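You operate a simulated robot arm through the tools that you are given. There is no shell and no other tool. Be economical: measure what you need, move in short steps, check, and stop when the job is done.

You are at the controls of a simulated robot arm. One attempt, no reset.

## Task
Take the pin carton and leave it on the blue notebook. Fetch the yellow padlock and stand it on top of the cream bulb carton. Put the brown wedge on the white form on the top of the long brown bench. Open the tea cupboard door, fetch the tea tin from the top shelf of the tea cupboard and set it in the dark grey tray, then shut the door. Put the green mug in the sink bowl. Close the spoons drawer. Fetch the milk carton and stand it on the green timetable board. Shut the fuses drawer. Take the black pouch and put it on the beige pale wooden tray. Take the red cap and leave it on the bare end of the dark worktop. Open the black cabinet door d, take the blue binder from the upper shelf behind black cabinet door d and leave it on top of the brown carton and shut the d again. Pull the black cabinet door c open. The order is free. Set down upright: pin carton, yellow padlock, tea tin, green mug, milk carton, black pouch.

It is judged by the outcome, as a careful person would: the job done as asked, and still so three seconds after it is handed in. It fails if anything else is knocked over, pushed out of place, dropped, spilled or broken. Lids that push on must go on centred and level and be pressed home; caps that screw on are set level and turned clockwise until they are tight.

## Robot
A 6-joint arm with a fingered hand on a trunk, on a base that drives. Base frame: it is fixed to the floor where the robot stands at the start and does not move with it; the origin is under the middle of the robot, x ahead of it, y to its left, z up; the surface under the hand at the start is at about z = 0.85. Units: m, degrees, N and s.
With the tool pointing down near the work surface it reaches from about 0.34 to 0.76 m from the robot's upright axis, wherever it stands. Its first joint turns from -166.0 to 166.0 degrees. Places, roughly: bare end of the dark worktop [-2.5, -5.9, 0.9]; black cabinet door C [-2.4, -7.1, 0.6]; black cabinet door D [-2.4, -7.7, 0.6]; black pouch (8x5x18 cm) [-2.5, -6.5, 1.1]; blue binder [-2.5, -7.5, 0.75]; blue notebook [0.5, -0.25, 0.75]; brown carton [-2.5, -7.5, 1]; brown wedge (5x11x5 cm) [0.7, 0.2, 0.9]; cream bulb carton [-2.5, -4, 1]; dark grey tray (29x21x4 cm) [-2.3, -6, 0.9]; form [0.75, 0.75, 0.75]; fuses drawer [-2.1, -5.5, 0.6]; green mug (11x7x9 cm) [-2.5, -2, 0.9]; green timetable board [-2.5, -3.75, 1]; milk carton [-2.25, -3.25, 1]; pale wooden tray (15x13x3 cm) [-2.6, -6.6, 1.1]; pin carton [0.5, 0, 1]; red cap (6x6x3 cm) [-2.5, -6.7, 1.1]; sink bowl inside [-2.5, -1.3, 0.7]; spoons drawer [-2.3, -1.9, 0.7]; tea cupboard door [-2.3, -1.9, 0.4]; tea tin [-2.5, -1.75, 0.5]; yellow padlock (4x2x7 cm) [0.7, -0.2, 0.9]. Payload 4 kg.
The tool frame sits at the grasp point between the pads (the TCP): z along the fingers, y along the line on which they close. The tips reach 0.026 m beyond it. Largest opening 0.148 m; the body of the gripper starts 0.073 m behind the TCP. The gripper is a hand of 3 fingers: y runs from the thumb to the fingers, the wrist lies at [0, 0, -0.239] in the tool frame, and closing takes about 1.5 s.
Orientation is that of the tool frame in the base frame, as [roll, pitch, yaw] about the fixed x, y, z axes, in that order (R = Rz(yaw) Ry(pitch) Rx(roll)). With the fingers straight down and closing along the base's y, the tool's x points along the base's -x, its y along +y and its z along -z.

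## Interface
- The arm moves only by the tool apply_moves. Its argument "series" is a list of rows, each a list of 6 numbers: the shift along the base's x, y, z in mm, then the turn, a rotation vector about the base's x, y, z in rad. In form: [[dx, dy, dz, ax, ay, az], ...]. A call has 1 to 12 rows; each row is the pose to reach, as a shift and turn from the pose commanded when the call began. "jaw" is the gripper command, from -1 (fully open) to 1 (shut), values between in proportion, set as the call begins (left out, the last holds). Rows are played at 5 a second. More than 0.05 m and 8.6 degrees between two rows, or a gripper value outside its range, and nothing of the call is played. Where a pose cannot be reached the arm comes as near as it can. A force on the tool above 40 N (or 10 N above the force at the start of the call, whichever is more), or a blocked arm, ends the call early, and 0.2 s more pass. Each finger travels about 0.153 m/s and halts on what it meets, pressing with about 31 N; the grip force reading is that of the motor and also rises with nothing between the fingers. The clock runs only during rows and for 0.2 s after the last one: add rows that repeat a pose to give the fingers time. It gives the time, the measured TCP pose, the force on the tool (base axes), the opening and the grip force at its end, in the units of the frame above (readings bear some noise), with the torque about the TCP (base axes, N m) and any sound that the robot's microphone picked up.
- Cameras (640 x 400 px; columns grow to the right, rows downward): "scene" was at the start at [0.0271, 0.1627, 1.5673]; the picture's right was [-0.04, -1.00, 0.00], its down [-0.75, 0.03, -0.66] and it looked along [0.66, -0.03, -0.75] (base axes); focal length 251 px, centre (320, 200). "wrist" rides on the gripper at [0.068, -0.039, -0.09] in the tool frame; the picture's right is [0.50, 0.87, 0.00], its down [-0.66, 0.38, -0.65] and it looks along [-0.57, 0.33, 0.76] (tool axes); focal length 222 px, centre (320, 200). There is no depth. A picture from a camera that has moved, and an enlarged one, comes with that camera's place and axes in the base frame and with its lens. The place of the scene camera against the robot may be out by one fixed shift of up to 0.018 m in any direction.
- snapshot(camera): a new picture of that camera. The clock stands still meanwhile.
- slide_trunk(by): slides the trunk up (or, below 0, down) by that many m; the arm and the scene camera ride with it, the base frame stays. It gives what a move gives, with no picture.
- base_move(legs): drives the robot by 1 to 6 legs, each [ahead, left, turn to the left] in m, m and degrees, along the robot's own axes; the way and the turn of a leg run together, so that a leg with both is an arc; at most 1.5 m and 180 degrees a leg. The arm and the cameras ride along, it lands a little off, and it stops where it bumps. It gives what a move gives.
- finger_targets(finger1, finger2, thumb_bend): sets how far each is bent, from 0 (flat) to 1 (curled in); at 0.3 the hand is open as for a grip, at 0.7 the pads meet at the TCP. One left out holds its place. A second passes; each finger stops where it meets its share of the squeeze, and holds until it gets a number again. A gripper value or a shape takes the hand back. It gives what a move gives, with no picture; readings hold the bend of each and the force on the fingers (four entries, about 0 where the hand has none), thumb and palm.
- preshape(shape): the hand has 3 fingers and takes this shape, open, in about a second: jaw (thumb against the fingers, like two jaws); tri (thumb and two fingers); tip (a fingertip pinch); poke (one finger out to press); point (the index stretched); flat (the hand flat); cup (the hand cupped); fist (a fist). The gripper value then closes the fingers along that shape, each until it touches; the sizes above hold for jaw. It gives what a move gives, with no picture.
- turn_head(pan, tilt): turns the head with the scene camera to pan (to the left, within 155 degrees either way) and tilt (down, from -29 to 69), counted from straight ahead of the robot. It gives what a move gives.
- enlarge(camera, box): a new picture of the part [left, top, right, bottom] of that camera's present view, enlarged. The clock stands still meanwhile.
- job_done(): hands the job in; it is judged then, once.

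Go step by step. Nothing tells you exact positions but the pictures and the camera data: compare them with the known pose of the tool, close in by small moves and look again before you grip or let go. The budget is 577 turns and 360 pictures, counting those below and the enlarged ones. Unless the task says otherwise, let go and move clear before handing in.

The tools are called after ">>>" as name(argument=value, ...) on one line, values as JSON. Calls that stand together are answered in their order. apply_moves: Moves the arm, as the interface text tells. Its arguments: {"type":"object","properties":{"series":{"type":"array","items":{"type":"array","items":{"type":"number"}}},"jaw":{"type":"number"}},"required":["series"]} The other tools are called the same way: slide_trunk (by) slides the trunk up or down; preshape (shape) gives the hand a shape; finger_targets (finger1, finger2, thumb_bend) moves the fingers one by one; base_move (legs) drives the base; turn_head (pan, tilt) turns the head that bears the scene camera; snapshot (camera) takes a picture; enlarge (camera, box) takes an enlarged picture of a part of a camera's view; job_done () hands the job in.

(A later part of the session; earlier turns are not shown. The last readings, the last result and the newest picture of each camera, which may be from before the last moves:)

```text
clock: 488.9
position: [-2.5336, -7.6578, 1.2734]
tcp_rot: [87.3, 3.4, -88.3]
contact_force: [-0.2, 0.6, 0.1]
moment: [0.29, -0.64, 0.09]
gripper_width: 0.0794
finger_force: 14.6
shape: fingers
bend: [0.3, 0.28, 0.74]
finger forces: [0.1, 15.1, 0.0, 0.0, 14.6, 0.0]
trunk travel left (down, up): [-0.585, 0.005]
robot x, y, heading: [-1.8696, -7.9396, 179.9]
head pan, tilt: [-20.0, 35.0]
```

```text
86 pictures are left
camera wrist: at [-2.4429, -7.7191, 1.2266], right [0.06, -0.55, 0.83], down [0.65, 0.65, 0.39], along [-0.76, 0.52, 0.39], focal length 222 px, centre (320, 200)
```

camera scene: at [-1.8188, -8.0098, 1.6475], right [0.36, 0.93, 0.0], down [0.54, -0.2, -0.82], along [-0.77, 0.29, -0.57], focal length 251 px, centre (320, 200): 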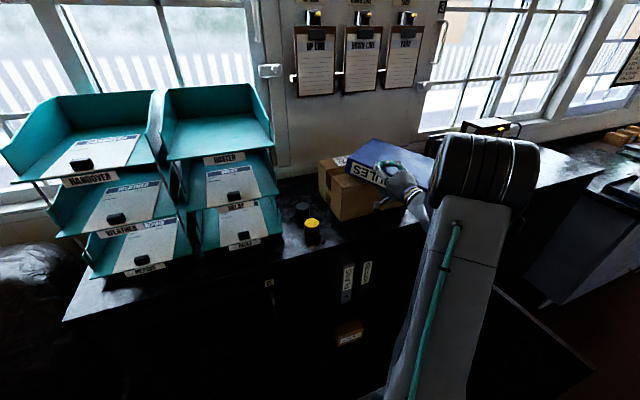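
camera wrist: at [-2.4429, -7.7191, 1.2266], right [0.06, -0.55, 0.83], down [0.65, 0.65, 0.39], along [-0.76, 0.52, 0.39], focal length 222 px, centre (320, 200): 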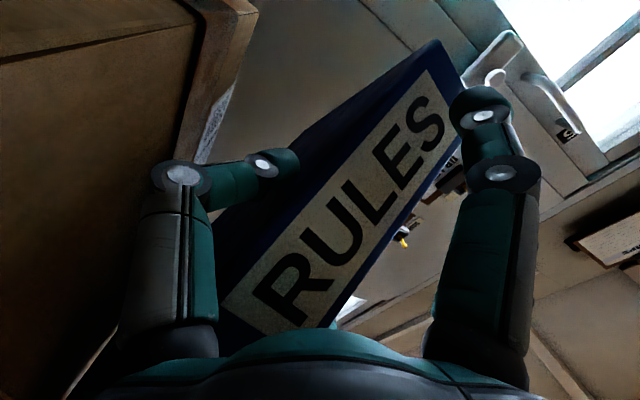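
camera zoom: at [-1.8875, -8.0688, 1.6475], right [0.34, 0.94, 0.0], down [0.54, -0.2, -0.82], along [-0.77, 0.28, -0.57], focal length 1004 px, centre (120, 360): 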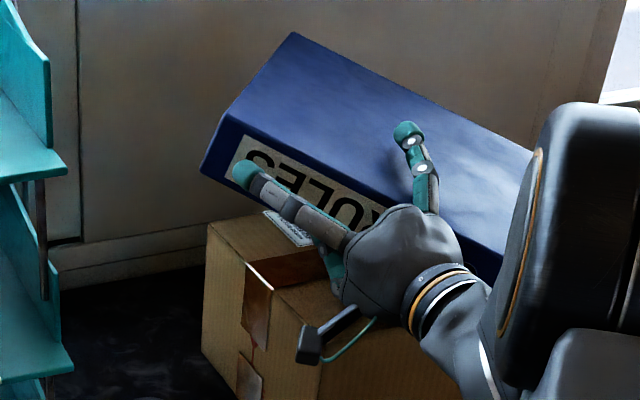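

>>> finger_targets(thumb_bend=0.6)

>>> enlarge(camera="scene", box=[290, 110, 450, 210])

```text
clock: 489.9
position: [-2.5335, -7.658, 1.2741]
tcp_rot: [87.4, 3.4, -88.4]
contact_force: [-0.8, -0.4, -0.5]
moment: [0.05, -0.12, -0.03]
gripper_width: 0.0872
finger_force: 3.4
shape: fingers
bend: [0.3, 0.3, 0.57]
finger forces: [0.1, 1.6, 0.0, 0.1, 4.4, 0.0]
trunk travel left (down, up): [-0.585, 0.005]
robot x, y, heading: [-1.8726, -7.9413, 179.9]
head pan, tilt: [-20.0, 35.0]
```

```text
4.00 times, centred on (370, 160) of scene
camera zoom: at [-1.8875, -8.0689, 1.6475], right [0.34, 0.94, 0.0], down [0.54, -0.2, -0.82], along [-0.77, 0.28, -0.57], focal length 1004 px, centre (120, 360)
```

zoom: 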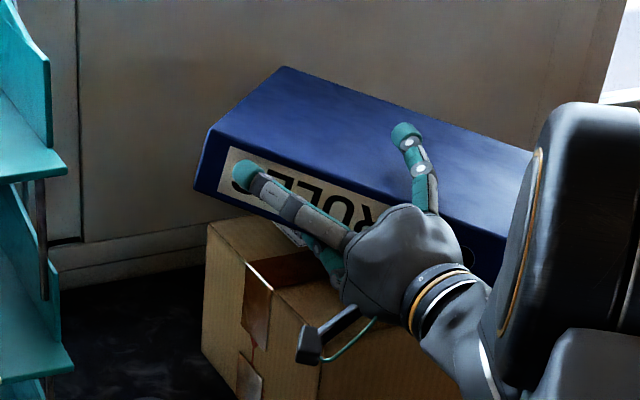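

>>> finger_targets(finger1=0.2, finger2=0.2, thumb_bend=0.48)

>>> enlarge(camera="scene", box=[290, 110, 450, 210])

>>> snapshot(camera="wrist")

```text
clock: 490.9
position: [-2.5336, -7.6572, 1.2748]
tcp_rot: [87.4, 3.4, -88.4]
contact_force: [0.1, -1.3, -2.0]
moment: [-0.05, -0.09, 0.0]
gripper_width: 0.1139
finger_force: 1.7
shape: fingers
bend: [0.2, 0.2, 0.46]
finger forces: [0.1, 0.1, 0.0, 0.0, 3.1, 0.0]
trunk travel left (down, up): [-0.585, 0.005]
robot x, y, heading: [-1.873, -7.9422, 180.1]
head pan, tilt: [-20.0, 35.0]
```

```text
4.00 times, centred on (370, 160) of scene
camera zoom: at [-1.8875, -8.0689, 1.6475], right [0.34, 0.94, 0.0], down [0.54, -0.2, -0.82], along [-0.77, 0.28, -0.57], focal length 1004 px, centre (120, 360)
```

zoom: 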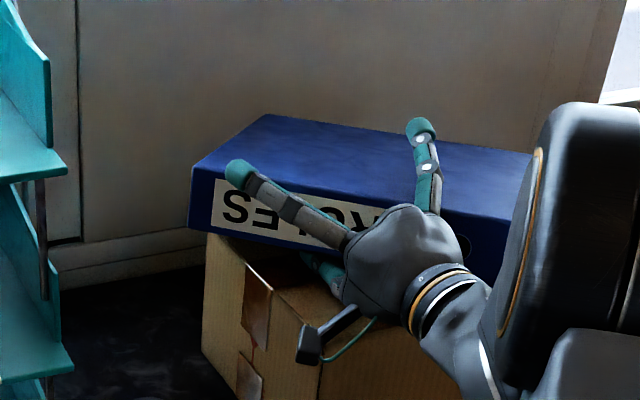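

```text
83 pictures are left
camera wrist: at [-2.4429, -7.7191, 1.2267], right [0.06, -0.55, 0.83], down [0.65, 0.65, 0.39], along [-0.76, 0.52, 0.39], focal length 222 px, centre (320, 200)
```

wrist: 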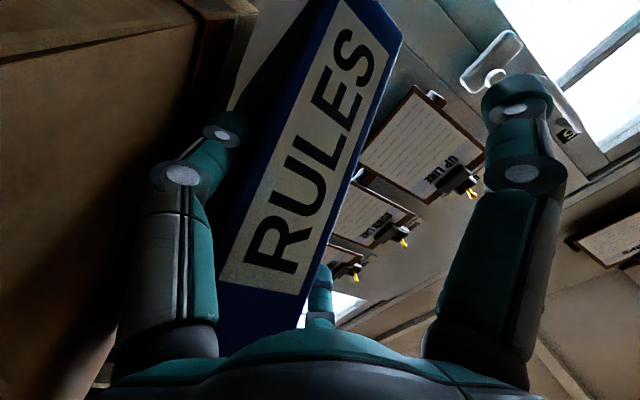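

>>> finger_targets(thumb_bend=0.4)

>>> enlarge(camera="scene", box=[290, 110, 450, 210])

```text
clock: 491.9
position: [-2.5316, -7.6573, 1.2742]
tcp_rot: [87.4, 3.4, -88.3]
contact_force: [0.3, 0.0, -0.7]
moment: [0.01, -0.04, 0.0]
gripper_width: 0.1241
finger_force: 2.3
shape: fingers
bend: [0.2, 0.2, 0.39]
finger forces: [0.1, 0.0, 0.0, 0.0, 5.1, 0.1]
trunk travel left (down, up): [-0.585, 0.005]
robot x, y, heading: [-1.8741, -7.9472, 180.2]
head pan, tilt: [-20.0, 35.0]
```

```text
4.00 times, centred on (370, 160) of scene
camera zoom: at [-1.8873, -8.0689, 1.6475], right [0.34, 0.94, 0.0], down [0.54, -0.2, -0.82], along [-0.77, 0.28, -0.57], focal length 1004 px, centre (120, 360)
```

zoom: 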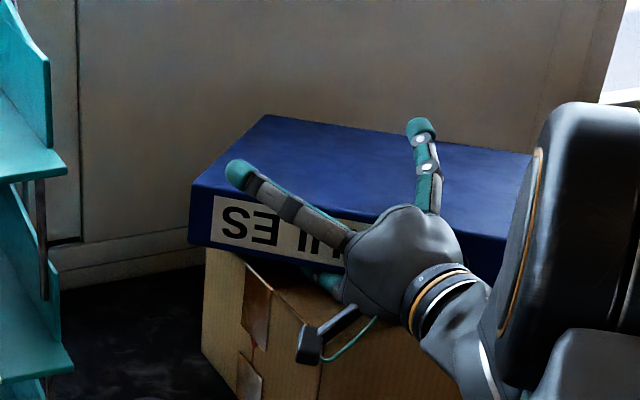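

>>> apply_moves(series=[[12, 0, 0, 0, 0, 0], [24, 0, 0, 0, 0, 0], [36, 0, 0, 0, 0, 0], [48, 0, 0, 0, 0, 0], [62, 0, 0, 0, 0, 0], [78, 0, 0, 0, 0, 0], [100, 0, 0, 0, 0, 0], [130, 0, 0, 0, 0, 0], [165, 0, 0, 0, 0, 0]])

>>> enlarge(camera="scene", box=[290, 110, 530, 260])

```text
clock: 493.9
position: [-2.3666, -7.6565, 1.2726]
tcp_rot: [87.3, 3.5, -88.3]
contact_force: [0.0, 0.0, -3.3]
moment: [0.02, -0.07, -0.01]
gripper_width: 0.1252
finger_force: 1.4
shape: fingers
bend: [0.2, 0.2, 0.39]
finger forces: [0.0, 0.0, 0.0, 0.0, 3.0, 0.0]
trunk travel left (down, up): [-0.585, 0.005]
robot x, y, heading: [-1.8726, -7.9394, 180.2]
head pan, tilt: [-20.0, 35.0]
```

```text
2.67 times, centred on (410, 185) of scene
camera zoom: at [-1.8869, -8.0688, 1.6475], right [0.34, 0.94, 0.0], down [0.54, -0.2, -0.82], along [-0.77, 0.28, -0.57], focal length 670 px, centre (80, 240)
```

zoom: 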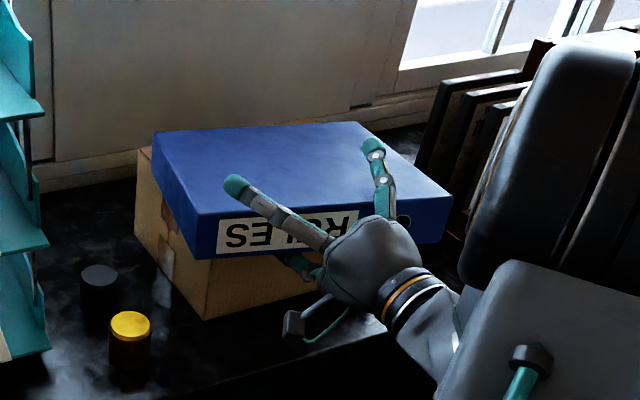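

>>> base_move(legs=[[0.04, 0, 0]])

>>> apply_moves(series=[[-20, 0, 0, 0, 0, 0], [-40, 5, 0, 0, 0, 0], [-60, 10, 0, 0, 0, 0], [-80, 15, 0, 0, 0, 0], [-100, 20, 0, 0, 0, 0], [-120, 25, 0, 0, 0, 0], [-140, 30, 0, 0, 0, 0], [-160, 35, 0, 0, 0, 0], [-180, 40, 0, 0, 0, 0], [-200, 45, 0, 0, 0, 0], [-215, 50, 0, 0, 0, 0]])

>>> enlarge(camera="scene", box=[290, 110, 530, 260])

```text
clock: 494.8
position: [-2.4085, -7.6583, 1.2721]
tcp_rot: [87.4, 3.3, -88.2]
contact_force: [-0.3, -0.5, -3.8]
moment: [-0.04, -0.03, -0.04]
gripper_width: 0.1253
finger_force: 2.1
shape: fingers
bend: [0.2, 0.2, 0.39]
finger forces: [0.0, 0.0, 0.0, 0.0, 2.9, 0.0]
trunk travel left (down, up): [-0.585, 0.005]
robot x, y, heading: [-1.9135, -7.9432, -180.0]
head pan, tilt: [-20.0, 35.0]
```

```text
clock: 497.2
position: [-2.6215, -7.6067, 1.2716]
tcp_rot: [87.4, 3.4, -88.4]
contact_force: [-0.6, 0.2, 0.8]
moment: [0.02, 0.05, -0.06]
gripper_width: 0.1219
finger_force: 2.8
shape: fingers
bend: [0.2, 0.2, 0.4]
finger forces: [0.1, 0.0, 0.1, 0.0, 5.1, 0.2]
trunk travel left (down, up): [-0.585, 0.005]
robot x, y, heading: [-1.9156, -7.942, -180.1]
head pan, tilt: [-20.0, 35.0]
```

```text
2.67 times, centred on (410, 185) of scene
camera zoom: at [-1.9276, -8.0691, 1.6475], right [0.34, 0.94, 0.0], down [0.54, -0.2, -0.82], along [-0.77, 0.28, -0.57], focal length 670 px, centre (80, 240)
```

zoom: 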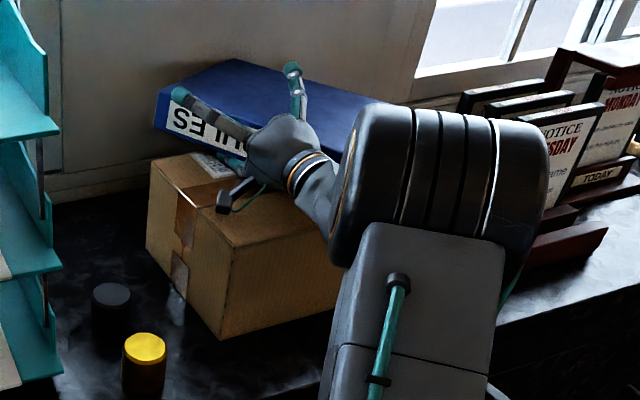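

>>> finger_targets(thumb_bend=0.33)

>>> apply_moves(series=[[40, 0, 0, 0, 0, 0], [85, 0, 0, 0, 0, 0], [130, 0, 0, 0, 0, 0]])

>>> enlarge(camera="scene", box=[290, 110, 530, 260])

```text
clock: 498.2
position: [-2.6214, -7.6066, 1.2728]
tcp_rot: [87.4, 3.3, -88.3]
contact_force: [-4.9, 3.0, 13.7]
moment: [0.24, 0.48, -0.03]
gripper_width: 0.1217
finger_force: 9.6
shape: fingers
bend: [0.2, 0.2, 0.38]
finger forces: [0.0, 0.1, 0.1, 0.0, 18.4, 0.1]
trunk travel left (down, up): [-0.585, 0.005]
robot x, y, heading: [-1.9106, -7.942, -179.9]
head pan, tilt: [-20.0, 35.0]
```

```text
clock: 499.0
position: [-2.4906, -7.6061, 1.2728]
tcp_rot: [87.3, 3.4, -88.2]
contact_force: [2.1, 0.3, 17.7]
moment: [0.04, -0.14, 0.02]
gripper_width: 0.1209
finger_force: 11.5
shape: fingers
bend: [0.2, 0.2, 0.39]
finger forces: [0.0, 0.1, 0.0, 0.0, 23.4, 0.1]
trunk travel left (down, up): [-0.585, 0.005]
robot x, y, heading: [-1.913, -7.9398, -180.0]
head pan, tilt: [-20.0, 35.0]
```

```text
2.67 times, centred on (410, 185) of scene
camera zoom: at [-1.9268, -8.0694, 1.6475], right [0.34, 0.94, 0.0], down [0.54, -0.2, -0.82], along [-0.77, 0.28, -0.57], focal length 670 px, centre (80, 240)
```

zoom: 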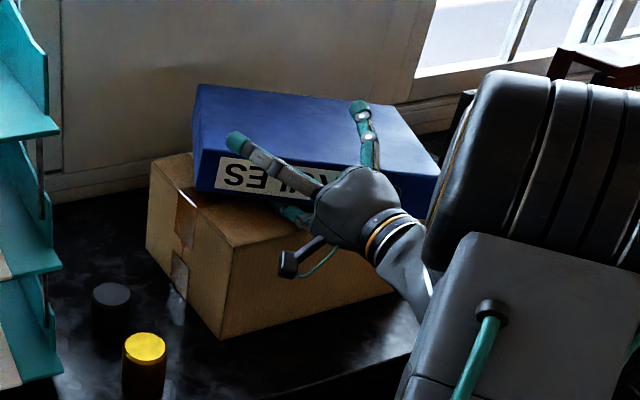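

>>> apply_moves(series=[[45, 0, 0, 0, 0, 0], [90, 0, 0, 0, 0, 0], [135, 0, 0, 0, 0, 0]])

>>> enlarge(camera="scene", box=[290, 110, 530, 260])

```text
clock: 499.8
position: [-2.3586, -7.6086, 1.2735]
tcp_rot: [87.3, 3.3, -88.3]
contact_force: [0.1, 0.0, 1.4]
moment: [-0.02, 0.02, 0.0]
gripper_width: 0.133
finger_force: 0.0
shape: fingers
bend: [0.2, 0.2, 0.33]
finger forces: [0.0, 0.0, 0.0, 0.1, 0.0, 0.0]
trunk travel left (down, up): [-0.585, 0.005]
robot x, y, heading: [-1.9127, -7.9428, -180.2]
head pan, tilt: [-20.0, 35.0]
```

```text
2.67 times, centred on (410, 185) of scene
camera zoom: at [-1.9273, -8.069, 1.6474], right [0.34, 0.94, 0.0], down [0.54, -0.2, -0.82], along [-0.77, 0.28, -0.57], focal length 670 px, centre (80, 240)
```

zoom: 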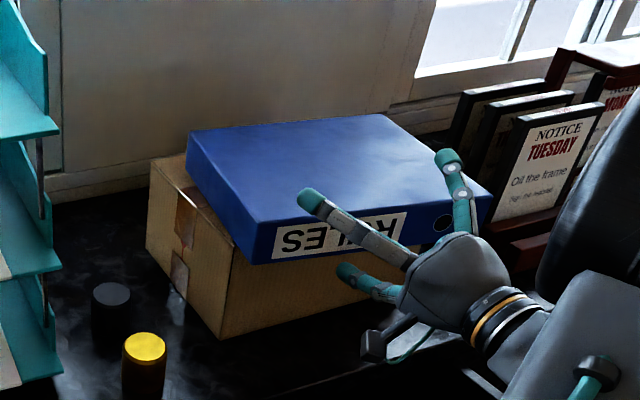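

>>> apply_moves(series=[[40, 0, 0, 0, 0, 0], [80, 25, -10, 0, 0, 0], [80, 55, -25, 0, 0, 0], [80, 58, -30, 0, 0, 0], [80, 58, -30, 0, 0, 0], [80, 58, -30, 0, 0, 0], [80, 58, -30, 0, 0, 0]], jaw=1)

>>> enlarge(camera="scene", box=[290, 110, 530, 260])

```text
clock: 501.4
position: [-2.2791, -7.5494, 1.2439]
tcp_rot: [87.3, 3.3, -88.3]
contact_force: [-0.1, 0.7, 1.0]
moment: [-0.01, 0.01, 0.03]
gripper_width: 0.0004
finger_force: 31.1
shape: tri
bend: [0.7, 0.7, 0.7]
finger forces: [0.0, 0.1, 0.1, 0.0, 0.0, 0.0]
trunk travel left (down, up): [-0.585, 0.005]
robot x, y, heading: [-1.9134, -7.9421, -180.2]
head pan, tilt: [-20.0, 35.0]
```

```text
2.67 times, centred on (410, 185) of scene
camera zoom: at [-1.9276, -8.069, 1.6475], right [0.34, 0.94, 0.0], down [0.54, -0.2, -0.82], along [-0.77, 0.28, -0.57], focal length 670 px, centre (80, 240)
```

zoom: 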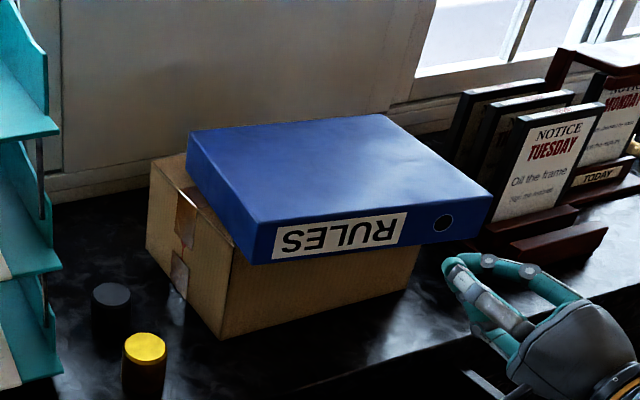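

>>> apply_moves(series=[[-30, -5, 0, 0, 0, 0], [-60, -5, 0, 0, 0, 0], [-80, -5, 0, 0, 0, 0], [-95, -5, 0, 0, 0, 0], [-110, -5, 0, 0, 0, 0], [-125, -5, 0, 0, 0, 0], [-135, -5, 0, 0, 0, 0]])

>>> enlarge(camera="scene", box=[290, 110, 530, 260])

```text
clock: 503.0
position: [-2.4116, -7.5557, 1.2421]
tcp_rot: [87.3, 3.4, -88.3]
contact_force: [1.3, 0.0, -0.2]
moment: [0.02, -0.01, 0.01]
gripper_width: 0.0
finger_force: 30.9
shape: tri
bend: [0.7, 0.7, 0.7]
finger forces: [0.0, 0.0, 0.1, 0.0, 0.0, 0.0]
trunk travel left (down, up): [-0.585, 0.005]
robot x, y, heading: [-1.9135, -7.9392, -179.8]
head pan, tilt: [-20.0, 35.0]
```

```text
2.67 times, centred on (410, 185) of scene
camera zoom: at [-1.9276, -8.069, 1.6475], right [0.34, 0.94, 0.0], down [0.54, -0.2, -0.82], along [-0.77, 0.28, -0.57], focal length 670 px, centre (80, 240)
```

zoom: 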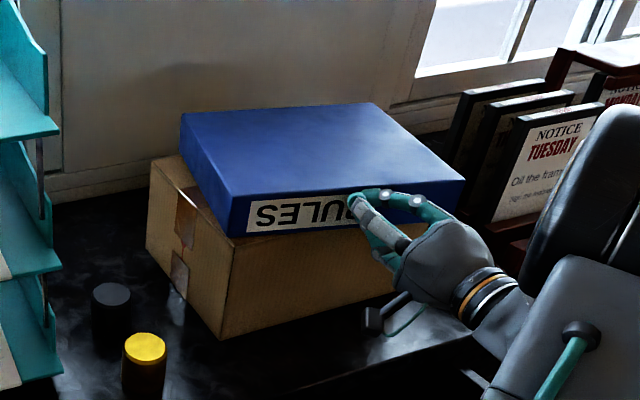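

Binder sits well on the carton. Now retreat and shut door D: go round to its outer (right) side with a horizontal fist.

>>> apply_moves(series=[[40, 0, 0, 0, 0, 0], [80, 0, 0, 0, 0, 0], [120, 0, 0, 0, 0, 0], [160, -20, 0, 0, 0, 0]])

>>> base_move(legs=[[-0.6, 0, 0], [0, -0.85, 0]])

>>> apply_moves(series=[[-15, -25, -5, -0.143, 0, 0], [-30, -50, -10, -0.286, 0, 0], [-45, -75, -15, -0.429, 0, 0], [-60, -100, -20, -0.571, 0, 0], [-75, -125, -25, -0.714, 0, 0], [-90, -150, -30, -0.857, 0, 0], [-105, -175, -35, -1.0, 0, 0], [-120, -200, -40, -1.143, 0, 0], [-135, -220, -45, -1.286, 0, 0], [-150, -240, -50, -1.43, 0, 0], [-160, -260, -50, -1.571, 0, 0], [-160, -280, -50, -1.571, 0, 0]])

>>> slide_trunk(by=-0.4)

>>> turn_head(pan=10, tilt=35)

>>> snapshot(camera="scene")

```text
clock: 504.0
position: [-2.2532, -7.5738, 1.242]
tcp_rot: [87.3, 3.4, -88.3]
contact_force: [0.4, -0.1, 0.1]
moment: [0.01, -0.01, -0.02]
gripper_width: 0.0002
finger_force: 31.2
shape: tri
bend: [0.7, 0.7, 0.7]
finger forces: [0.0, 0.0, 0.0, 0.0, 0.0, 0.0]
trunk travel left (down, up): [-0.585, 0.005]
robot x, y, heading: [-1.9139, -7.94, -180.1]
head pan, tilt: [-20.0, 35.0]
```

```text
clock: 511.5
position: [-1.6614, -6.7233, 1.2425]
tcp_rot: [87.2, 3.4, -88.2]
contact_force: [-0.1, 0.1, -0.4]
moment: [0.03, -0.01, -0.01]
gripper_width: 0.0002
finger_force: 30.9
shape: tri
bend: [0.7, 0.7, 0.7]
finger forces: [0.0, 0.0, 0.0, 0.0, 0.0, 0.0]
trunk travel left (down, up): [-0.585, 0.005]
robot x, y, heading: [-1.3248, -7.0954, -179.8]
head pan, tilt: [-20.0, 35.0]
```

```text
clock: 514.1
position: [-1.8808, -6.976, 1.2044]
tcp_rot: [58.6, -86.3, -61.4]
contact_force: [-0.2, -0.4, -0.8]
moment: [0.0, 0.01, -0.03]
gripper_width: 0.0
finger_force: 31.4
shape: tri
bend: [0.7, 0.7, 0.7]
finger forces: [0.0, 0.0, 0.0, 0.0, 0.0, 0.0]
out of reach, approached as far as the arm can: row 5, 6, 7, 8, 9, 10, 11, 12
trunk travel left (down, up): [-0.585, 0.005]
robot x, y, heading: [-1.3219, -7.0932, -179.9]
head pan, tilt: [-20.0, 35.0]
```

```text
clock: 517.9
position: [-1.8802, -6.9749, 0.8035]
tcp_rot: [59.3, -86.2, -62.0]
contact_force: [0.1, -0.8, 0.5]
moment: [0.0, 0.01, 0.01]
gripper_width: 0.0
finger_force: 31.2
shape: tri
bend: [0.7, 0.7, 0.7]
finger forces: [0.0, 0.1, 0.0, 0.0, 0.1, 0.0]
trunk travel left (down, up): [-0.185, 0.405]
robot x, y, heading: [-1.3201, -7.0911, -180.1]
head pan, tilt: [-20.0, 35.0]
```

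```text
clock: 518.9
position: [-1.88, -6.9744, 0.8038]
tcp_rot: [59.3, -86.1, -62.0]
contact_force: [0.3, 0.1, -0.5]
moment: [-0.01, -0.02, 0.02]
gripper_width: 0.0
finger_force: 31.0
shape: tri
bend: [0.7, 0.7, 0.7]
finger forces: [0.0, 0.0, 0.0, 0.0, 0.1, 0.1]
trunk travel left (down, up): [-0.185, 0.405]
robot x, y, heading: [-1.3205, -7.0943, -180.0]
head pan, tilt: [10.0, 35.0]
```

```text
75 pictures are left
camera scene: at [-1.3389, -7.2644, 1.2475], right [-0.17, 0.98, 0.0], down [0.56, 0.1, -0.82], along [-0.81, -0.14, -0.57], focal length 251 px, centre (320, 200)
```

scene: 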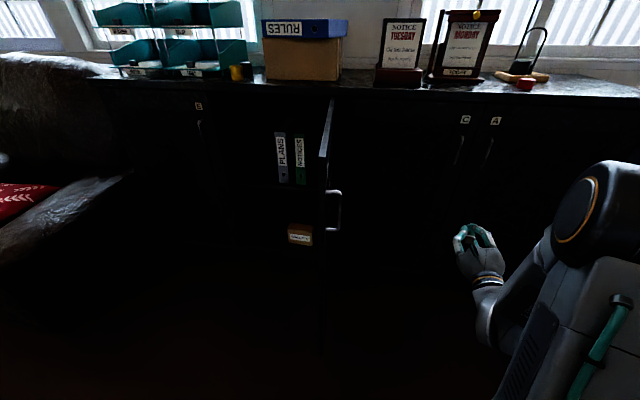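

>>> base_move(legs=[[0.12, 0, 0], [0, 0.52, 0], [0.22, 0.16, 0]])

>>> apply_moves(series=[[-25, -5, 0, 0, 0, 0], [-50, -10, 0, 0, 0, 0], [-70, -15, 0, 0, 0, 0], [-85, -20, 0, 0, 0, 0], [-100, -25, 0, 0, 0, 0], [-115, -30, 0, 0, 0, 0], [-130, -30, 0, 0, 0, 0], [-145, -30, 0, 0, 0, 0], [-160, -30, 0, 0, 0, 0]])

>>> snapshot(camera="scene")

```text
clock: 522.2
position: [-2.0037, -7.3888, 0.804]
tcp_rot: [57.1, -86.4, -60.0]
contact_force: [-8.8, 1.0, -1.9]
moment: [0.1, -0.31, -0.41]
gripper_width: 0.0001
finger_force: 31.2
shape: tri
bend: [0.7, 0.7, 0.7]
finger forces: [0.0, 0.1, 0.0, 0.0, 0.1, 0.1]
trunk travel left (down, up): [-0.185, 0.405]
robot x, y, heading: [-1.4446, -7.5103, -180.0]
head pan, tilt: [10.0, 35.0]
stopped in leg 2: the force on the tool passed its limit at 51 N (the readings are from after the stop); the commanded pose is now the measured one
```

```text
clock: 524.2
position: [-2.1617, -7.4196, 0.805]
tcp_rot: [57.0, -86.3, -59.8]
contact_force: [-0.4, 0.1, -0.5]
moment: [0.01, 0.01, -0.04]
gripper_width: 0.0
finger_force: 31.0
shape: tri
bend: [0.7, 0.7, 0.7]
finger forces: [0.0, 0.0, 0.1, 0.0, 0.0, 0.0]
trunk travel left (down, up): [-0.185, 0.405]
robot x, y, heading: [-1.4437, -7.5075, -179.7]
head pan, tilt: [10.0, 35.0]
```

```text
74 pictures are left
camera scene: at [-1.4609, -7.6802, 1.2475], right [-0.17, 0.98, 0.0], down [0.56, 0.1, -0.82], along [-0.81, -0.14, -0.57], focal length 251 px, centre (320, 200)
```

scene: 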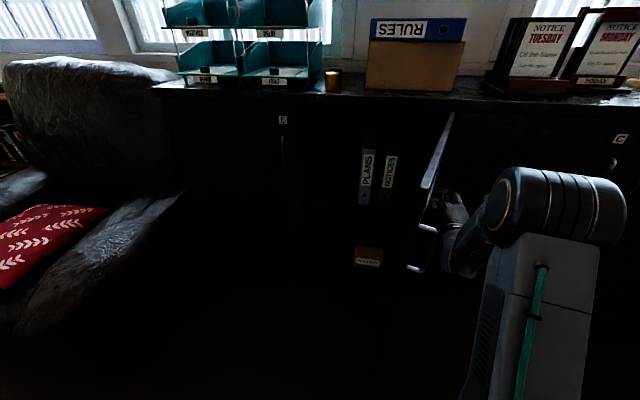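

>>> apply_moves(series=[[40, 10, 0, 0, 0, 0], [80, 15, 0, 0, 0, 0], [120, 10, 0, 0, 0, 0], [130, -10, 0, 0, 0, 0], [130, -30, 0, 0, 0, 0], [130, -50, 0, 0, 0, 0], [128, -75, 0, 0, 0, 0], [125, -100, 0, 0, 0, 0], [120, -125, 0, 0, 0, 0], [113, -150, 0, 0, 0, 0], [105, -175, 0, 0, 0, 0], [95, -200, 0, 0, 0, 0]])

>>> apply_moves(series=[[-12, -20, 0, 0, 0, 0], [-26, -40, 0, 0, 0, 0], [-42, -60, 0, 0, 0, 0], [-60, -78, 0, 0, 0, 0], [-80, -95, 0, 0, 0, 0], [-102, -110, 0, 0, 0, 0], [-125, -122, 0, 0, 0, 0], [-150, -132, 0, 0, 0, 0], [-175, -138, 0, 0, 0, 0], [-200, -140, 0, 0, 0, 0], [-225, -140, 0, 0, 0, 0], [-250, -140, 0, 0, 0, 0]])

>>> snapshot(camera="scene")

```text
clock: 526.2
position: [-2.0481, -7.5385, 0.8061]
tcp_rot: [55.7, -86.7, -59.5]
contact_force: [-14.7, 7.0, 0.1]
moment: [-0.54, -1.12, -0.1]
gripper_width: 0.0
finger_force: 30.8
shape: tri
bend: [0.7, 0.7, 0.7]
finger forces: [0.1, 0.1, 0.0, 0.1, 0.9, 0.0]
trunk travel left (down, up): [-0.185, 0.405]
robot x, y, heading: [-1.4435, -7.5081, 179.8]
head pan, tilt: [10.0, 35.0]
stopped in row 10: the force on the tool passed its limit at 47 N (the readings are from after the stop); the commanded pose is now the measured one
```

```text
clock: 528.8
position: [-2.2959, -7.6816, 0.8074]
tcp_rot: [55.4, -86.5, -59.0]
contact_force: [0.1, -0.4, -0.3]
moment: [-0.01, -0.02, -0.01]
gripper_width: 0.0002
finger_force: 30.5
shape: tri
bend: [0.7, 0.7, 0.7]
finger forces: [0.0, 0.0, 0.0, 0.0, 0.0, 0.0]
trunk travel left (down, up): [-0.185, 0.405]
robot x, y, heading: [-1.4452, -7.5054, -179.8]
head pan, tilt: [10.0, 35.0]
```

```text
73 pictures are left
camera scene: at [-1.4614, -7.6799, 1.2475], right [-0.17, 0.98, 0.0], down [0.56, 0.1, -0.82], along [-0.81, -0.14, -0.57], focal length 251 px, centre (320, 200)
```

scene: 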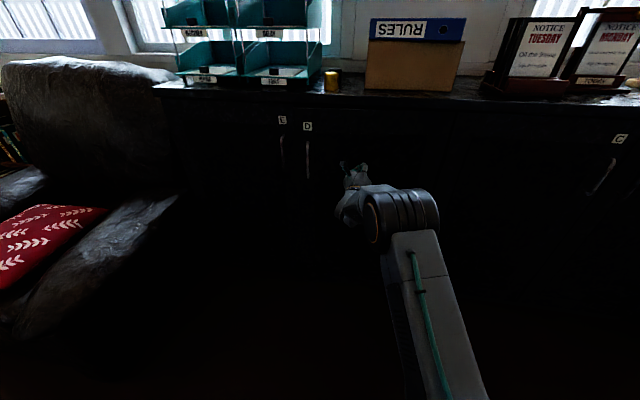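

Door D looks nearly shut. Push until the stop.

>>> apply_moves(series=[[-12, -20, 0, 0, 0, 0], [-24, -40, 0, 0, 0, 0], [-34, -40, 0, 0, 0, 0], [-44, -40, 0, 0, 0, 0], [-54, -40, 0, 0, 0, 0], [-64, -40, 0, 0, 0, 0], [-74, -40, 0, 0, 0, 0]])

>>> enlarge(camera="scene", box=[260, 100, 460, 225])

```text
clock: 530.0
position: [-2.3432, -7.7218, 0.8073]
tcp_rot: [55.8, -86.5, -59.5]
contact_force: [15.9, 3.8, 2.0]
moment: [0.05, 0.04, -0.12]
gripper_width: 0.0001
finger_force: 31.4
shape: tri
bend: [0.7, 0.7, 0.7]
finger forces: [0.2, 0.1, 0.1, 0.0, 0.0, 0.0]
trunk travel left (down, up): [-0.185, 0.405]
robot x, y, heading: [-1.4427, -7.5082, -179.7]
head pan, tilt: [10.0, 35.0]
stopped in row 5: the force on the tool passed its limit at 45 N (the readings are from after the stop); the commanded pose is now the measured one
```

```text
3.20 times, centred on (360, 162) of scene
camera zoom: at [-1.4599, -7.6795, 1.2476], right [-0.17, 0.98, 0.0], down [0.56, 0.1, -0.82], along [-0.81, -0.14, -0.57], focal length 804 px, centre (192, 320)
```

zoom: 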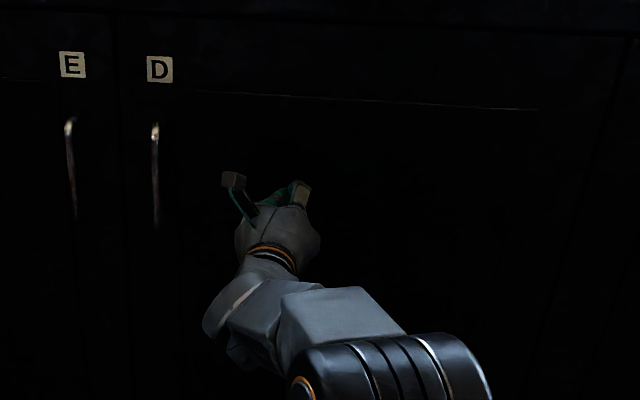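

>>> apply_moves(series=[[40, 0, 5, 0, 0, 0], [80, 0, 10, 0, 0, 0], [120, 0, 20, 0, 0, 0], [160, 0, 28, 0, 0, 0], [200, 0, 28, 0, 0, 0]], jaw=-0.1)

>>> base_move(legs=[[0, -0.84, 0], [0.1, 0, 0]])

>>> snapshot(camera="wrist")

```text
clock: 531.2
position: [-2.1433, -7.7208, 0.8334]
tcp_rot: [57.1, -86.4, -60.7]
contact_force: [0.3, -0.8, -1.0]
moment: [0.01, -0.02, 0.0]
gripper_width: 0.0811
finger_force: 0.1
shape: tri
bend: [0.34, 0.34, 0.7]
finger forces: [0.0, 0.1, 0.0, 0.0, 0.1, 0.1]
trunk travel left (down, up): [-0.185, 0.405]
robot x, y, heading: [-1.447, -7.5047, -180.0]
head pan, tilt: [10.0, 35.0]
```

```text
clock: 536.5
position: [-2.2386, -6.8464, 0.833]
tcp_rot: [57.0, -86.6, -62.1]
contact_force: [-0.6, -0.7, 0.0]
moment: [0.03, 0.01, 0.0]
gripper_width: 0.0809
finger_force: 0.1
shape: tri
bend: [0.34, 0.34, 0.7]
finger forces: [0.1, 0.0, 0.0, 0.0, 0.0, 0.0]
trunk travel left (down, up): [-0.185, 0.405]
robot x, y, heading: [-1.5332, -6.6463, 178.7]
head pan, tilt: [10.0, 35.0]
```

```text
71 pictures are left
camera wrist: at [-2.1495, -6.8956, 0.8957], right [0.09, 0.83, 0.54], down [0.67, 0.36, -0.66], along [-0.74, 0.42, -0.52], focal length 222 px, centre (320, 200)
```

wrist: 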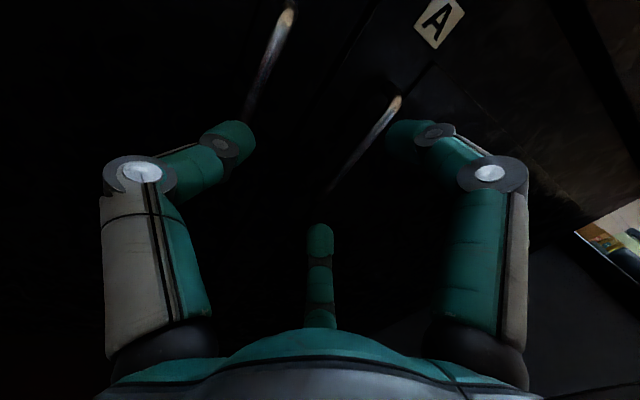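

>>> apply_moves(series=[[15, -20, 0, 0, 0, 0.04], [15, -42, 0, 0, 0, 0.08], [-10, -42, 0, 0, 0, 0.08], [-40, -42, 0, 0, 0, 0.08], [-70, -42, 0, 0, 0, 0.08], [-90, -42, 0, 0, 0, 0.08], [-101, -42, 0, 0, 0, 0.08], [-101, -42, 0, 0, 0, 0.08]])

>>> snapshot(camera="wrist")

```text
clock: 538.3
position: [-2.3397, -6.8867, 0.8333]
tcp_rot: [57.3, -86.6, -57.8]
contact_force: [-0.2, 1.1, -0.4]
moment: [-0.01, 0.02, 0.01]
gripper_width: 0.0807
finger_force: 0.1
shape: tri
bend: [0.34, 0.34, 0.7]
finger forces: [0.0, 0.0, 0.1, 0.0, 0.0, 0.0]
trunk travel left (down, up): [-0.185, 0.405]
robot x, y, heading: [-1.5345, -6.6474, 178.6]
head pan, tilt: [10.0, 35.0]
```

```text
70 pictures are left
camera wrist: at [-2.2473, -6.93, 0.8967], right [0.02, 0.84, 0.54], down [0.64, 0.41, -0.66], along [-0.77, 0.36, -0.52], focal length 222 px, centre (320, 200)
```

wrist: 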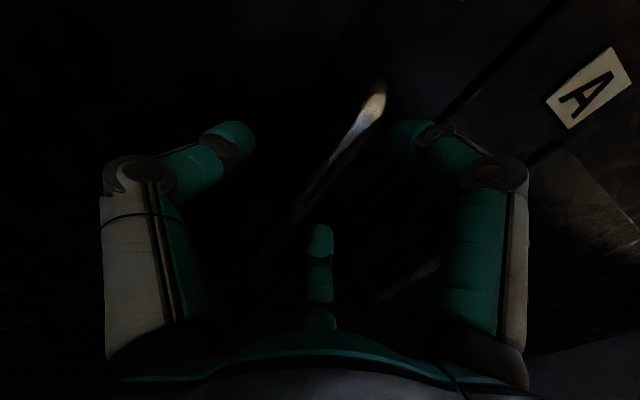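

>>> apply_moves(series=[[0, 0, 0, 0, 0, 0], [0, 0, 0, 0, 0, 0], [0, 0, 0, 0, 0, 0], [0, 0, 0, 0, 0, 0], [0, 0, 0, 0, 0, 0], [0, 0, 0, 0, 0, 0]], jaw=1)

>>> apply_moves(series=[[17, -1, 0, 0, 0, -0.017], [34, -3, 0, 0, 0, -0.035], [68, -9, 0, 0, 0, -0.07], [102, -18, 0, 0, 0, -0.105], [135, -30, 0, 0, 0, -0.14], [167, -44, 0, 0, 0, -0.175], [198, -61, 0, 0, 0, -0.21], [228, -80, 0, 0, 0, -0.245]])

>>> snapshot(camera="scene")

```text
clock: 539.7
position: [-2.3398, -6.8873, 0.8339]
tcp_rot: [57.2, -86.4, -57.7]
contact_force: [-1.1, -4.1, 0.7]
moment: [0.02, 0.0, 0.0]
gripper_width: 0.0
finger_force: 31.0
shape: tri
bend: [0.7, 0.7, 0.71]
finger forces: [0.1, 0.0, 0.0, 0.0, 0.1, 0.1]
trunk travel left (down, up): [-0.185, 0.405]
robot x, y, heading: [-1.5368, -6.6474, 178.8]
head pan, tilt: [10.0, 35.0]
```

```text
clock: 541.5
position: [-2.1107, -6.9677, 0.8342]
tcp_rot: [57.4, -86.6, -72.0]
contact_force: [2.3, 4.2, 0.1]
moment: [-0.12, 0.04, 0.04]
gripper_width: 0.0
finger_force: 30.7
shape: tri
bend: [0.7, 0.7, 0.71]
finger forces: [4.0, 0.1, 0.0, 0.0, 0.0, 0.0]
trunk travel left (down, up): [-0.185, 0.405]
robot x, y, heading: [-1.5385, -6.6478, 178.5]
head pan, tilt: [10.0, 35.0]
```

```text
69 pictures are left
camera scene: at [-1.5555, -6.8191, 1.2475], right [-0.15, 0.99, 0.0], down [0.57, 0.09, -0.82], along [-0.81, -0.12, -0.57], focal length 251 px, centre (320, 200)
```

scene: 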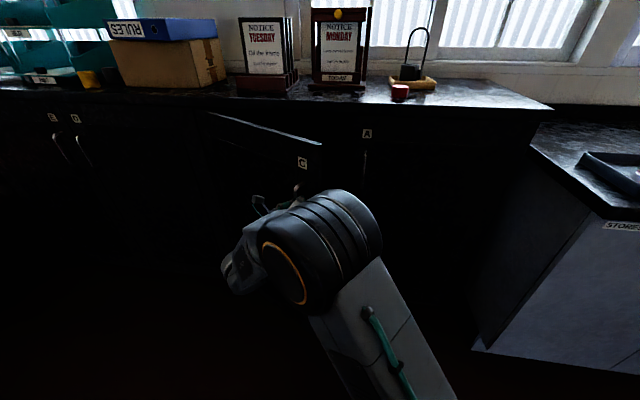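

>>> apply_moves(series=[[14, -14, 0, 0, 0, -0.02], [29, -30, 0, 0, 0, -0.035], [56, -50, 0, 0, 0, -0.07], [82, -72, 0, 0, 0, -0.105], [107, -96, 0, 0, 0, -0.14], [129, -122, 0, 0, 0, -0.175], [150, -150, 0, 0, 0, -0.21]])

>>> base_move(legs=[[-0.05, 0.1, 0], [-0.025, 0.1, 0]])

>>> snapshot(camera="scene")

```text
clock: 543.1
position: [-1.9614, -7.1174, 0.8323]
tcp_rot: [57.3, -86.5, -83.9]
contact_force: [0.1, 0.7, -0.4]
moment: [0.01, -0.05, -0.04]
gripper_width: 0.0
finger_force: 30.5
shape: tri
bend: [0.7, 0.7, 0.71]
finger forces: [0.4, 0.1, 0.1, 0.0, 0.0, 0.1]
trunk travel left (down, up): [-0.185, 0.405]
robot x, y, heading: [-1.5334, -6.6446, 178.5]
head pan, tilt: [10.0, 35.0]
```

```text
clock: 545.0
position: [-1.8919, -7.3177, 0.8335]
tcp_rot: [57.1, -86.5, -83.5]
contact_force: [0.0, -0.3, -0.3]
moment: [-0.01, -0.02, 0.0]
gripper_width: 0.0
finger_force: 31.0
shape: tri
bend: [0.7, 0.7, 0.71]
finger forces: [0.0, 0.1, 0.0, 0.0, 0.1, 0.0]
trunk travel left (down, up): [-0.185, 0.405]
robot x, y, heading: [-1.465, -6.8497, 178.6]
head pan, tilt: [10.0, 35.0]
```

```text
68 pictures are left
camera scene: at [-1.4856, -7.0196, 1.2475], right [-0.15, 0.99, 0.0], down [0.57, 0.09, -0.82], along [-0.81, -0.12, -0.57], focal length 251 px, centre (320, 200)
```

scene: 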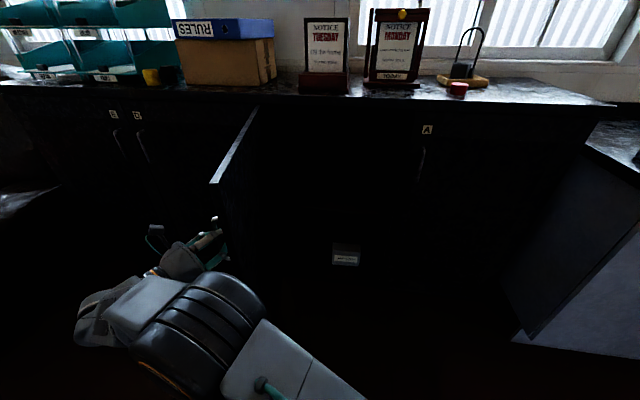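

>>> apply_moves(series=[[0, 0, 0, 0, 0, 0], [0, 0, 0, 0, 0, 0], [0, 0, 0, 0, 0, 0], [0, 0, 0, 0, 0, 0], [30, -14, 0, 0, 0, 0], [60, -28, 0, 0, 0, 0], [90, -42, 0, 0, 0, 0], [112, -52, 0, 0, 0, 0]], jaw=-0.2)

>>> base_move(legs=[[-0.3, 0, 0], [0, -1.2, 1.2]])

>>> apply_moves(series=[[-25, 35, 0, 0, 0, 0.06], [-50, 70, 0, 0, 0, 0.12], [-75, 105, 0, 0, 0, 0.18], [-100, 140, 0, 0, 0, 0.24], [-125, 175, 0, 0, 0, 0.3], [-150, 210, 0, 0, 0, 0.36], [-175, 245, 0, 0, 0, 0.42], [-200, 280, 0, 0, 0, 0.45], [-225, 315, 0, 0, 0, 0.45]], jaw=1)

>>> snapshot(camera="scene")

```text
clock: 546.8
position: [-1.7794, -7.3692, 0.8332]
tcp_rot: [57.0, -86.5, -83.5]
contact_force: [-0.7, -0.7, -0.6]
moment: [0.05, -0.01, 0.03]
gripper_width: 0.0883
finger_force: 0.0
shape: tri
bend: [0.32, 0.32, 0.7]
finger forces: [0.0, 0.0, 0.0, 0.0, 0.0, 0.0]
trunk travel left (down, up): [-0.185, 0.405]
robot x, y, heading: [-1.4627, -6.8457, 179.1]
head pan, tilt: [10.0, 35.0]
```

```text
clock: 554.6
position: [-1.4544, -6.1719, 0.8336]
tcp_rot: [57.1, -86.4, -82.6]
contact_force: [-0.7, -0.3, 1.0]
moment: [0.0, -0.03, -0.02]
gripper_width: 0.0881
finger_force: 0.0
shape: tri
bend: [0.32, 0.32, 0.7]
finger forces: [0.1, 0.0, 0.0, 0.1, 0.1, 0.1]
trunk travel left (down, up): [-0.185, 0.405]
robot x, y, heading: [-1.152, -5.6457, 179.7]
head pan, tilt: [10.0, 35.0]
```

```text
clock: 556.6
position: [-1.6786, -5.8585, 0.8324]
tcp_rot: [57.5, -86.5, -57.1]
contact_force: [0.2, -0.6, -0.4]
moment: [0.01, 0.01, -0.04]
gripper_width: 0.0
finger_force: 31.6
shape: tri
bend: [0.7, 0.7, 0.7]
finger forces: [0.2, 0.1, 0.0, 0.0, 0.1, 0.0]
trunk travel left (down, up): [-0.185, 0.405]
robot x, y, heading: [-1.1487, -5.6498, 179.9]
head pan, tilt: [10.0, 35.0]
```

```text
67 pictures are left
camera scene: at [-1.1678, -5.8189, 1.2474], right [-0.17, 0.99, 0.0], down [0.57, 0.1, -0.82], along [-0.81, -0.14, -0.57], focal length 251 px, centre (320, 200)
```

scene: 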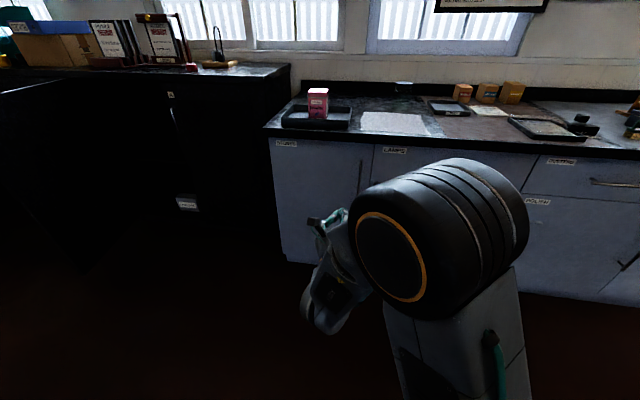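

>>> base_move(legs=[[0, -0.4, 0]])

>>> slide_trunk(by=-0.18)

>>> snapshot(camera="wrist")

>>> snapshot(camera="scene")

```text
clock: 559.1
position: [-1.676, -5.4466, 0.8331]
tcp_rot: [57.1, -86.5, -57.1]
contact_force: [0.7, -0.5, 1.3]
moment: [0.01, -0.01, 0.02]
gripper_width: 0.0
finger_force: 31.0
shape: tri
bend: [0.7, 0.7, 0.7]
finger forces: [0.1, 0.0, 0.1, 0.0, 0.0, 0.0]
trunk travel left (down, up): [-0.185, 0.405]
robot x, y, heading: [-1.1455, -5.2386, 179.5]
head pan, tilt: [10.0, 35.0]
```

```text
clock: 561.1
position: [-1.6778, -5.4477, 0.653]
tcp_rot: [57.2, -86.6, -57.1]
contact_force: [0.4, -0.1, -0.5]
moment: [-0.01, -0.01, -0.02]
gripper_width: 0.0
finger_force: 31.4
shape: tri
bend: [0.7, 0.7, 0.7]
finger forces: [0.0, 0.0, 0.1, 0.0, 0.1, 0.1]
trunk travel left (down, up): [-0.005, 0.585]
robot x, y, heading: [-1.1504, -5.2402, 179.4]
head pan, tilt: [10.0, 35.0]
```

```text
66 pictures are left
camera wrist: at [-1.5839, -5.4895, 0.7158], right [0.02, 0.84, 0.54], down [0.63, 0.41, -0.66], along [-0.78, 0.35, -0.52], focal length 222 px, centre (320, 200)
```

wrist: 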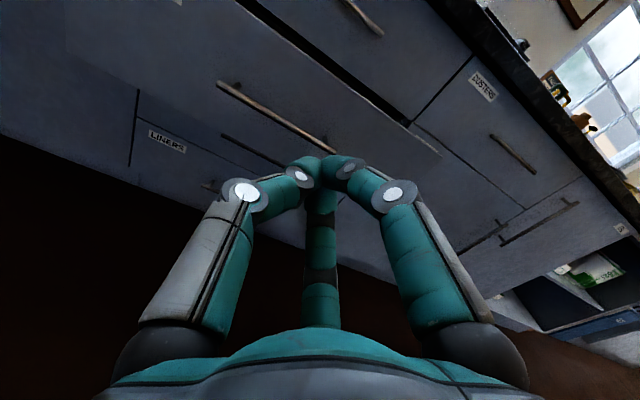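

```text
65 pictures are left
camera scene: at [-1.1658, -5.4099, 1.0675], right [-0.17, 0.99, 0.0], down [0.57, 0.09, -0.82], along [-0.81, -0.14, -0.57], focal length 251 px, centre (320, 200)
```

scene: 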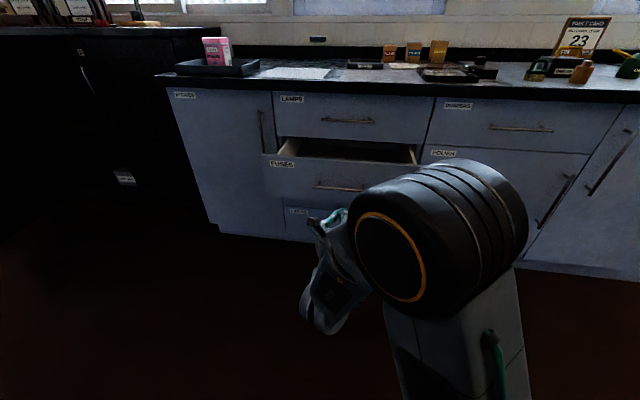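

>>> base_move(legs=[[0.22, 0, 0]])

>>> apply_moves(series=[[0, -10, -22, 0, 0, 0], [0, -20, -45, 0, 0, 0], [-25, -20, -45, 0, 0, 0], [-50, -20, -45, 0, 0, 0], [-75, -20, -45, 0, 0, 0], [-95, -20, -45, 0, 0, 0], [-115, -20, -45, 0, 0, 0], [-135, -20, -45, 0, 0, 0], [-155, -20, -45, 0, 0, 0], [-170, -20, -45, 0, 0, 0], [-185, -20, -45, 0, 0, 0], [-200, -20, -45, 0, 0, 0]])

>>> snapshot(camera="scene")

```text
clock: 562.8
position: [-1.8996, -5.4449, 0.6533]
tcp_rot: [57.2, -86.5, -57.1]
contact_force: [0.1, -0.4, -0.2]
moment: [0.0, 0.03, 0.02]
gripper_width: 0.0
finger_force: 31.4
shape: tri
bend: [0.7, 0.7, 0.7]
finger forces: [0.0, 0.0, 0.0, 0.0, 0.0, 0.0]
trunk travel left (down, up): [-0.005, 0.585]
robot x, y, heading: [-1.3689, -5.2391, 179.7]
head pan, tilt: [10.0, 35.0]
```

```text
clock: 565.4
position: [-2.1003, -5.4652, 0.6085]
tcp_rot: [57.7, -86.4, -57.6]
contact_force: [4.4, 0.3, 0.6]
moment: [0.03, -0.05, -0.07]
gripper_width: 0.0001
finger_force: 31.1
shape: tri
bend: [0.7, 0.7, 0.7]
finger forces: [0.0, 3.4, 0.0, 0.0, 0.1, 0.0]
trunk travel left (down, up): [-0.005, 0.585]
robot x, y, heading: [-1.3708, -5.2352, 179.4]
head pan, tilt: [10.0, 35.0]
```

```text
64 pictures are left
camera scene: at [-1.3882, -5.4078, 1.0675], right [-0.16, 0.99, 0.0], down [0.57, 0.09, -0.82], along [-0.81, -0.13, -0.57], focal length 251 px, centre (320, 200)
```

scene: 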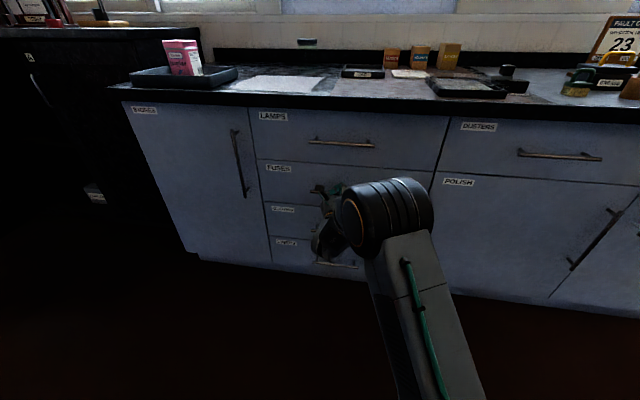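

Nearly shut; press to the stop.

>>> apply_moves(series=[[-10, 0, 0, 0, 0, 0], [-20, 0, 0, 0, 0, 0], [-30, 0, 0, 0, 0, 0], [-40, 0, 0, 0, 0, 0], [-50, 0, 0, 0, 0, 0], [-60, 0, 0, 0, 0, 0]])

>>> enlarge(camera="scene", box=[220, 90, 460, 280])

```text
clock: 566.6
position: [-2.1434, -5.4672, 0.6137]
tcp_rot: [51.9, -86.3, -51.9]
contact_force: [24.0, 5.1, 9.9]
moment: [0.41, -0.74, -0.11]
gripper_width: 0.0002
finger_force: 31.4
shape: tri
bend: [0.73, 0.7, 0.78]
finger forces: [11.9, 15.6, 0.1, 0.0, 21.9, 0.0]
trunk travel left (down, up): [-0.005, 0.585]
robot x, y, heading: [-1.3651, -5.2366, 179.5]
head pan, tilt: [10.0, 35.0]
stopped in row 5: the force on the tool passed its limit at 48 N (the readings are from after the stop); the commanded pose is now the measured one
```

```text
2.11 times, centred on (340, 185) of scene
camera zoom: at [-1.3857, -5.4073, 1.0676], right [-0.16, 0.99, 0.0], down [0.56, 0.09, -0.82], along [-0.81, -0.14, -0.57], focal length 529 px, centre (278, 232)
```

zoom: 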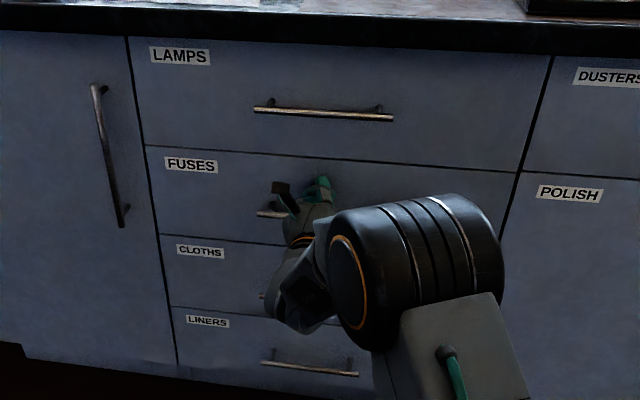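

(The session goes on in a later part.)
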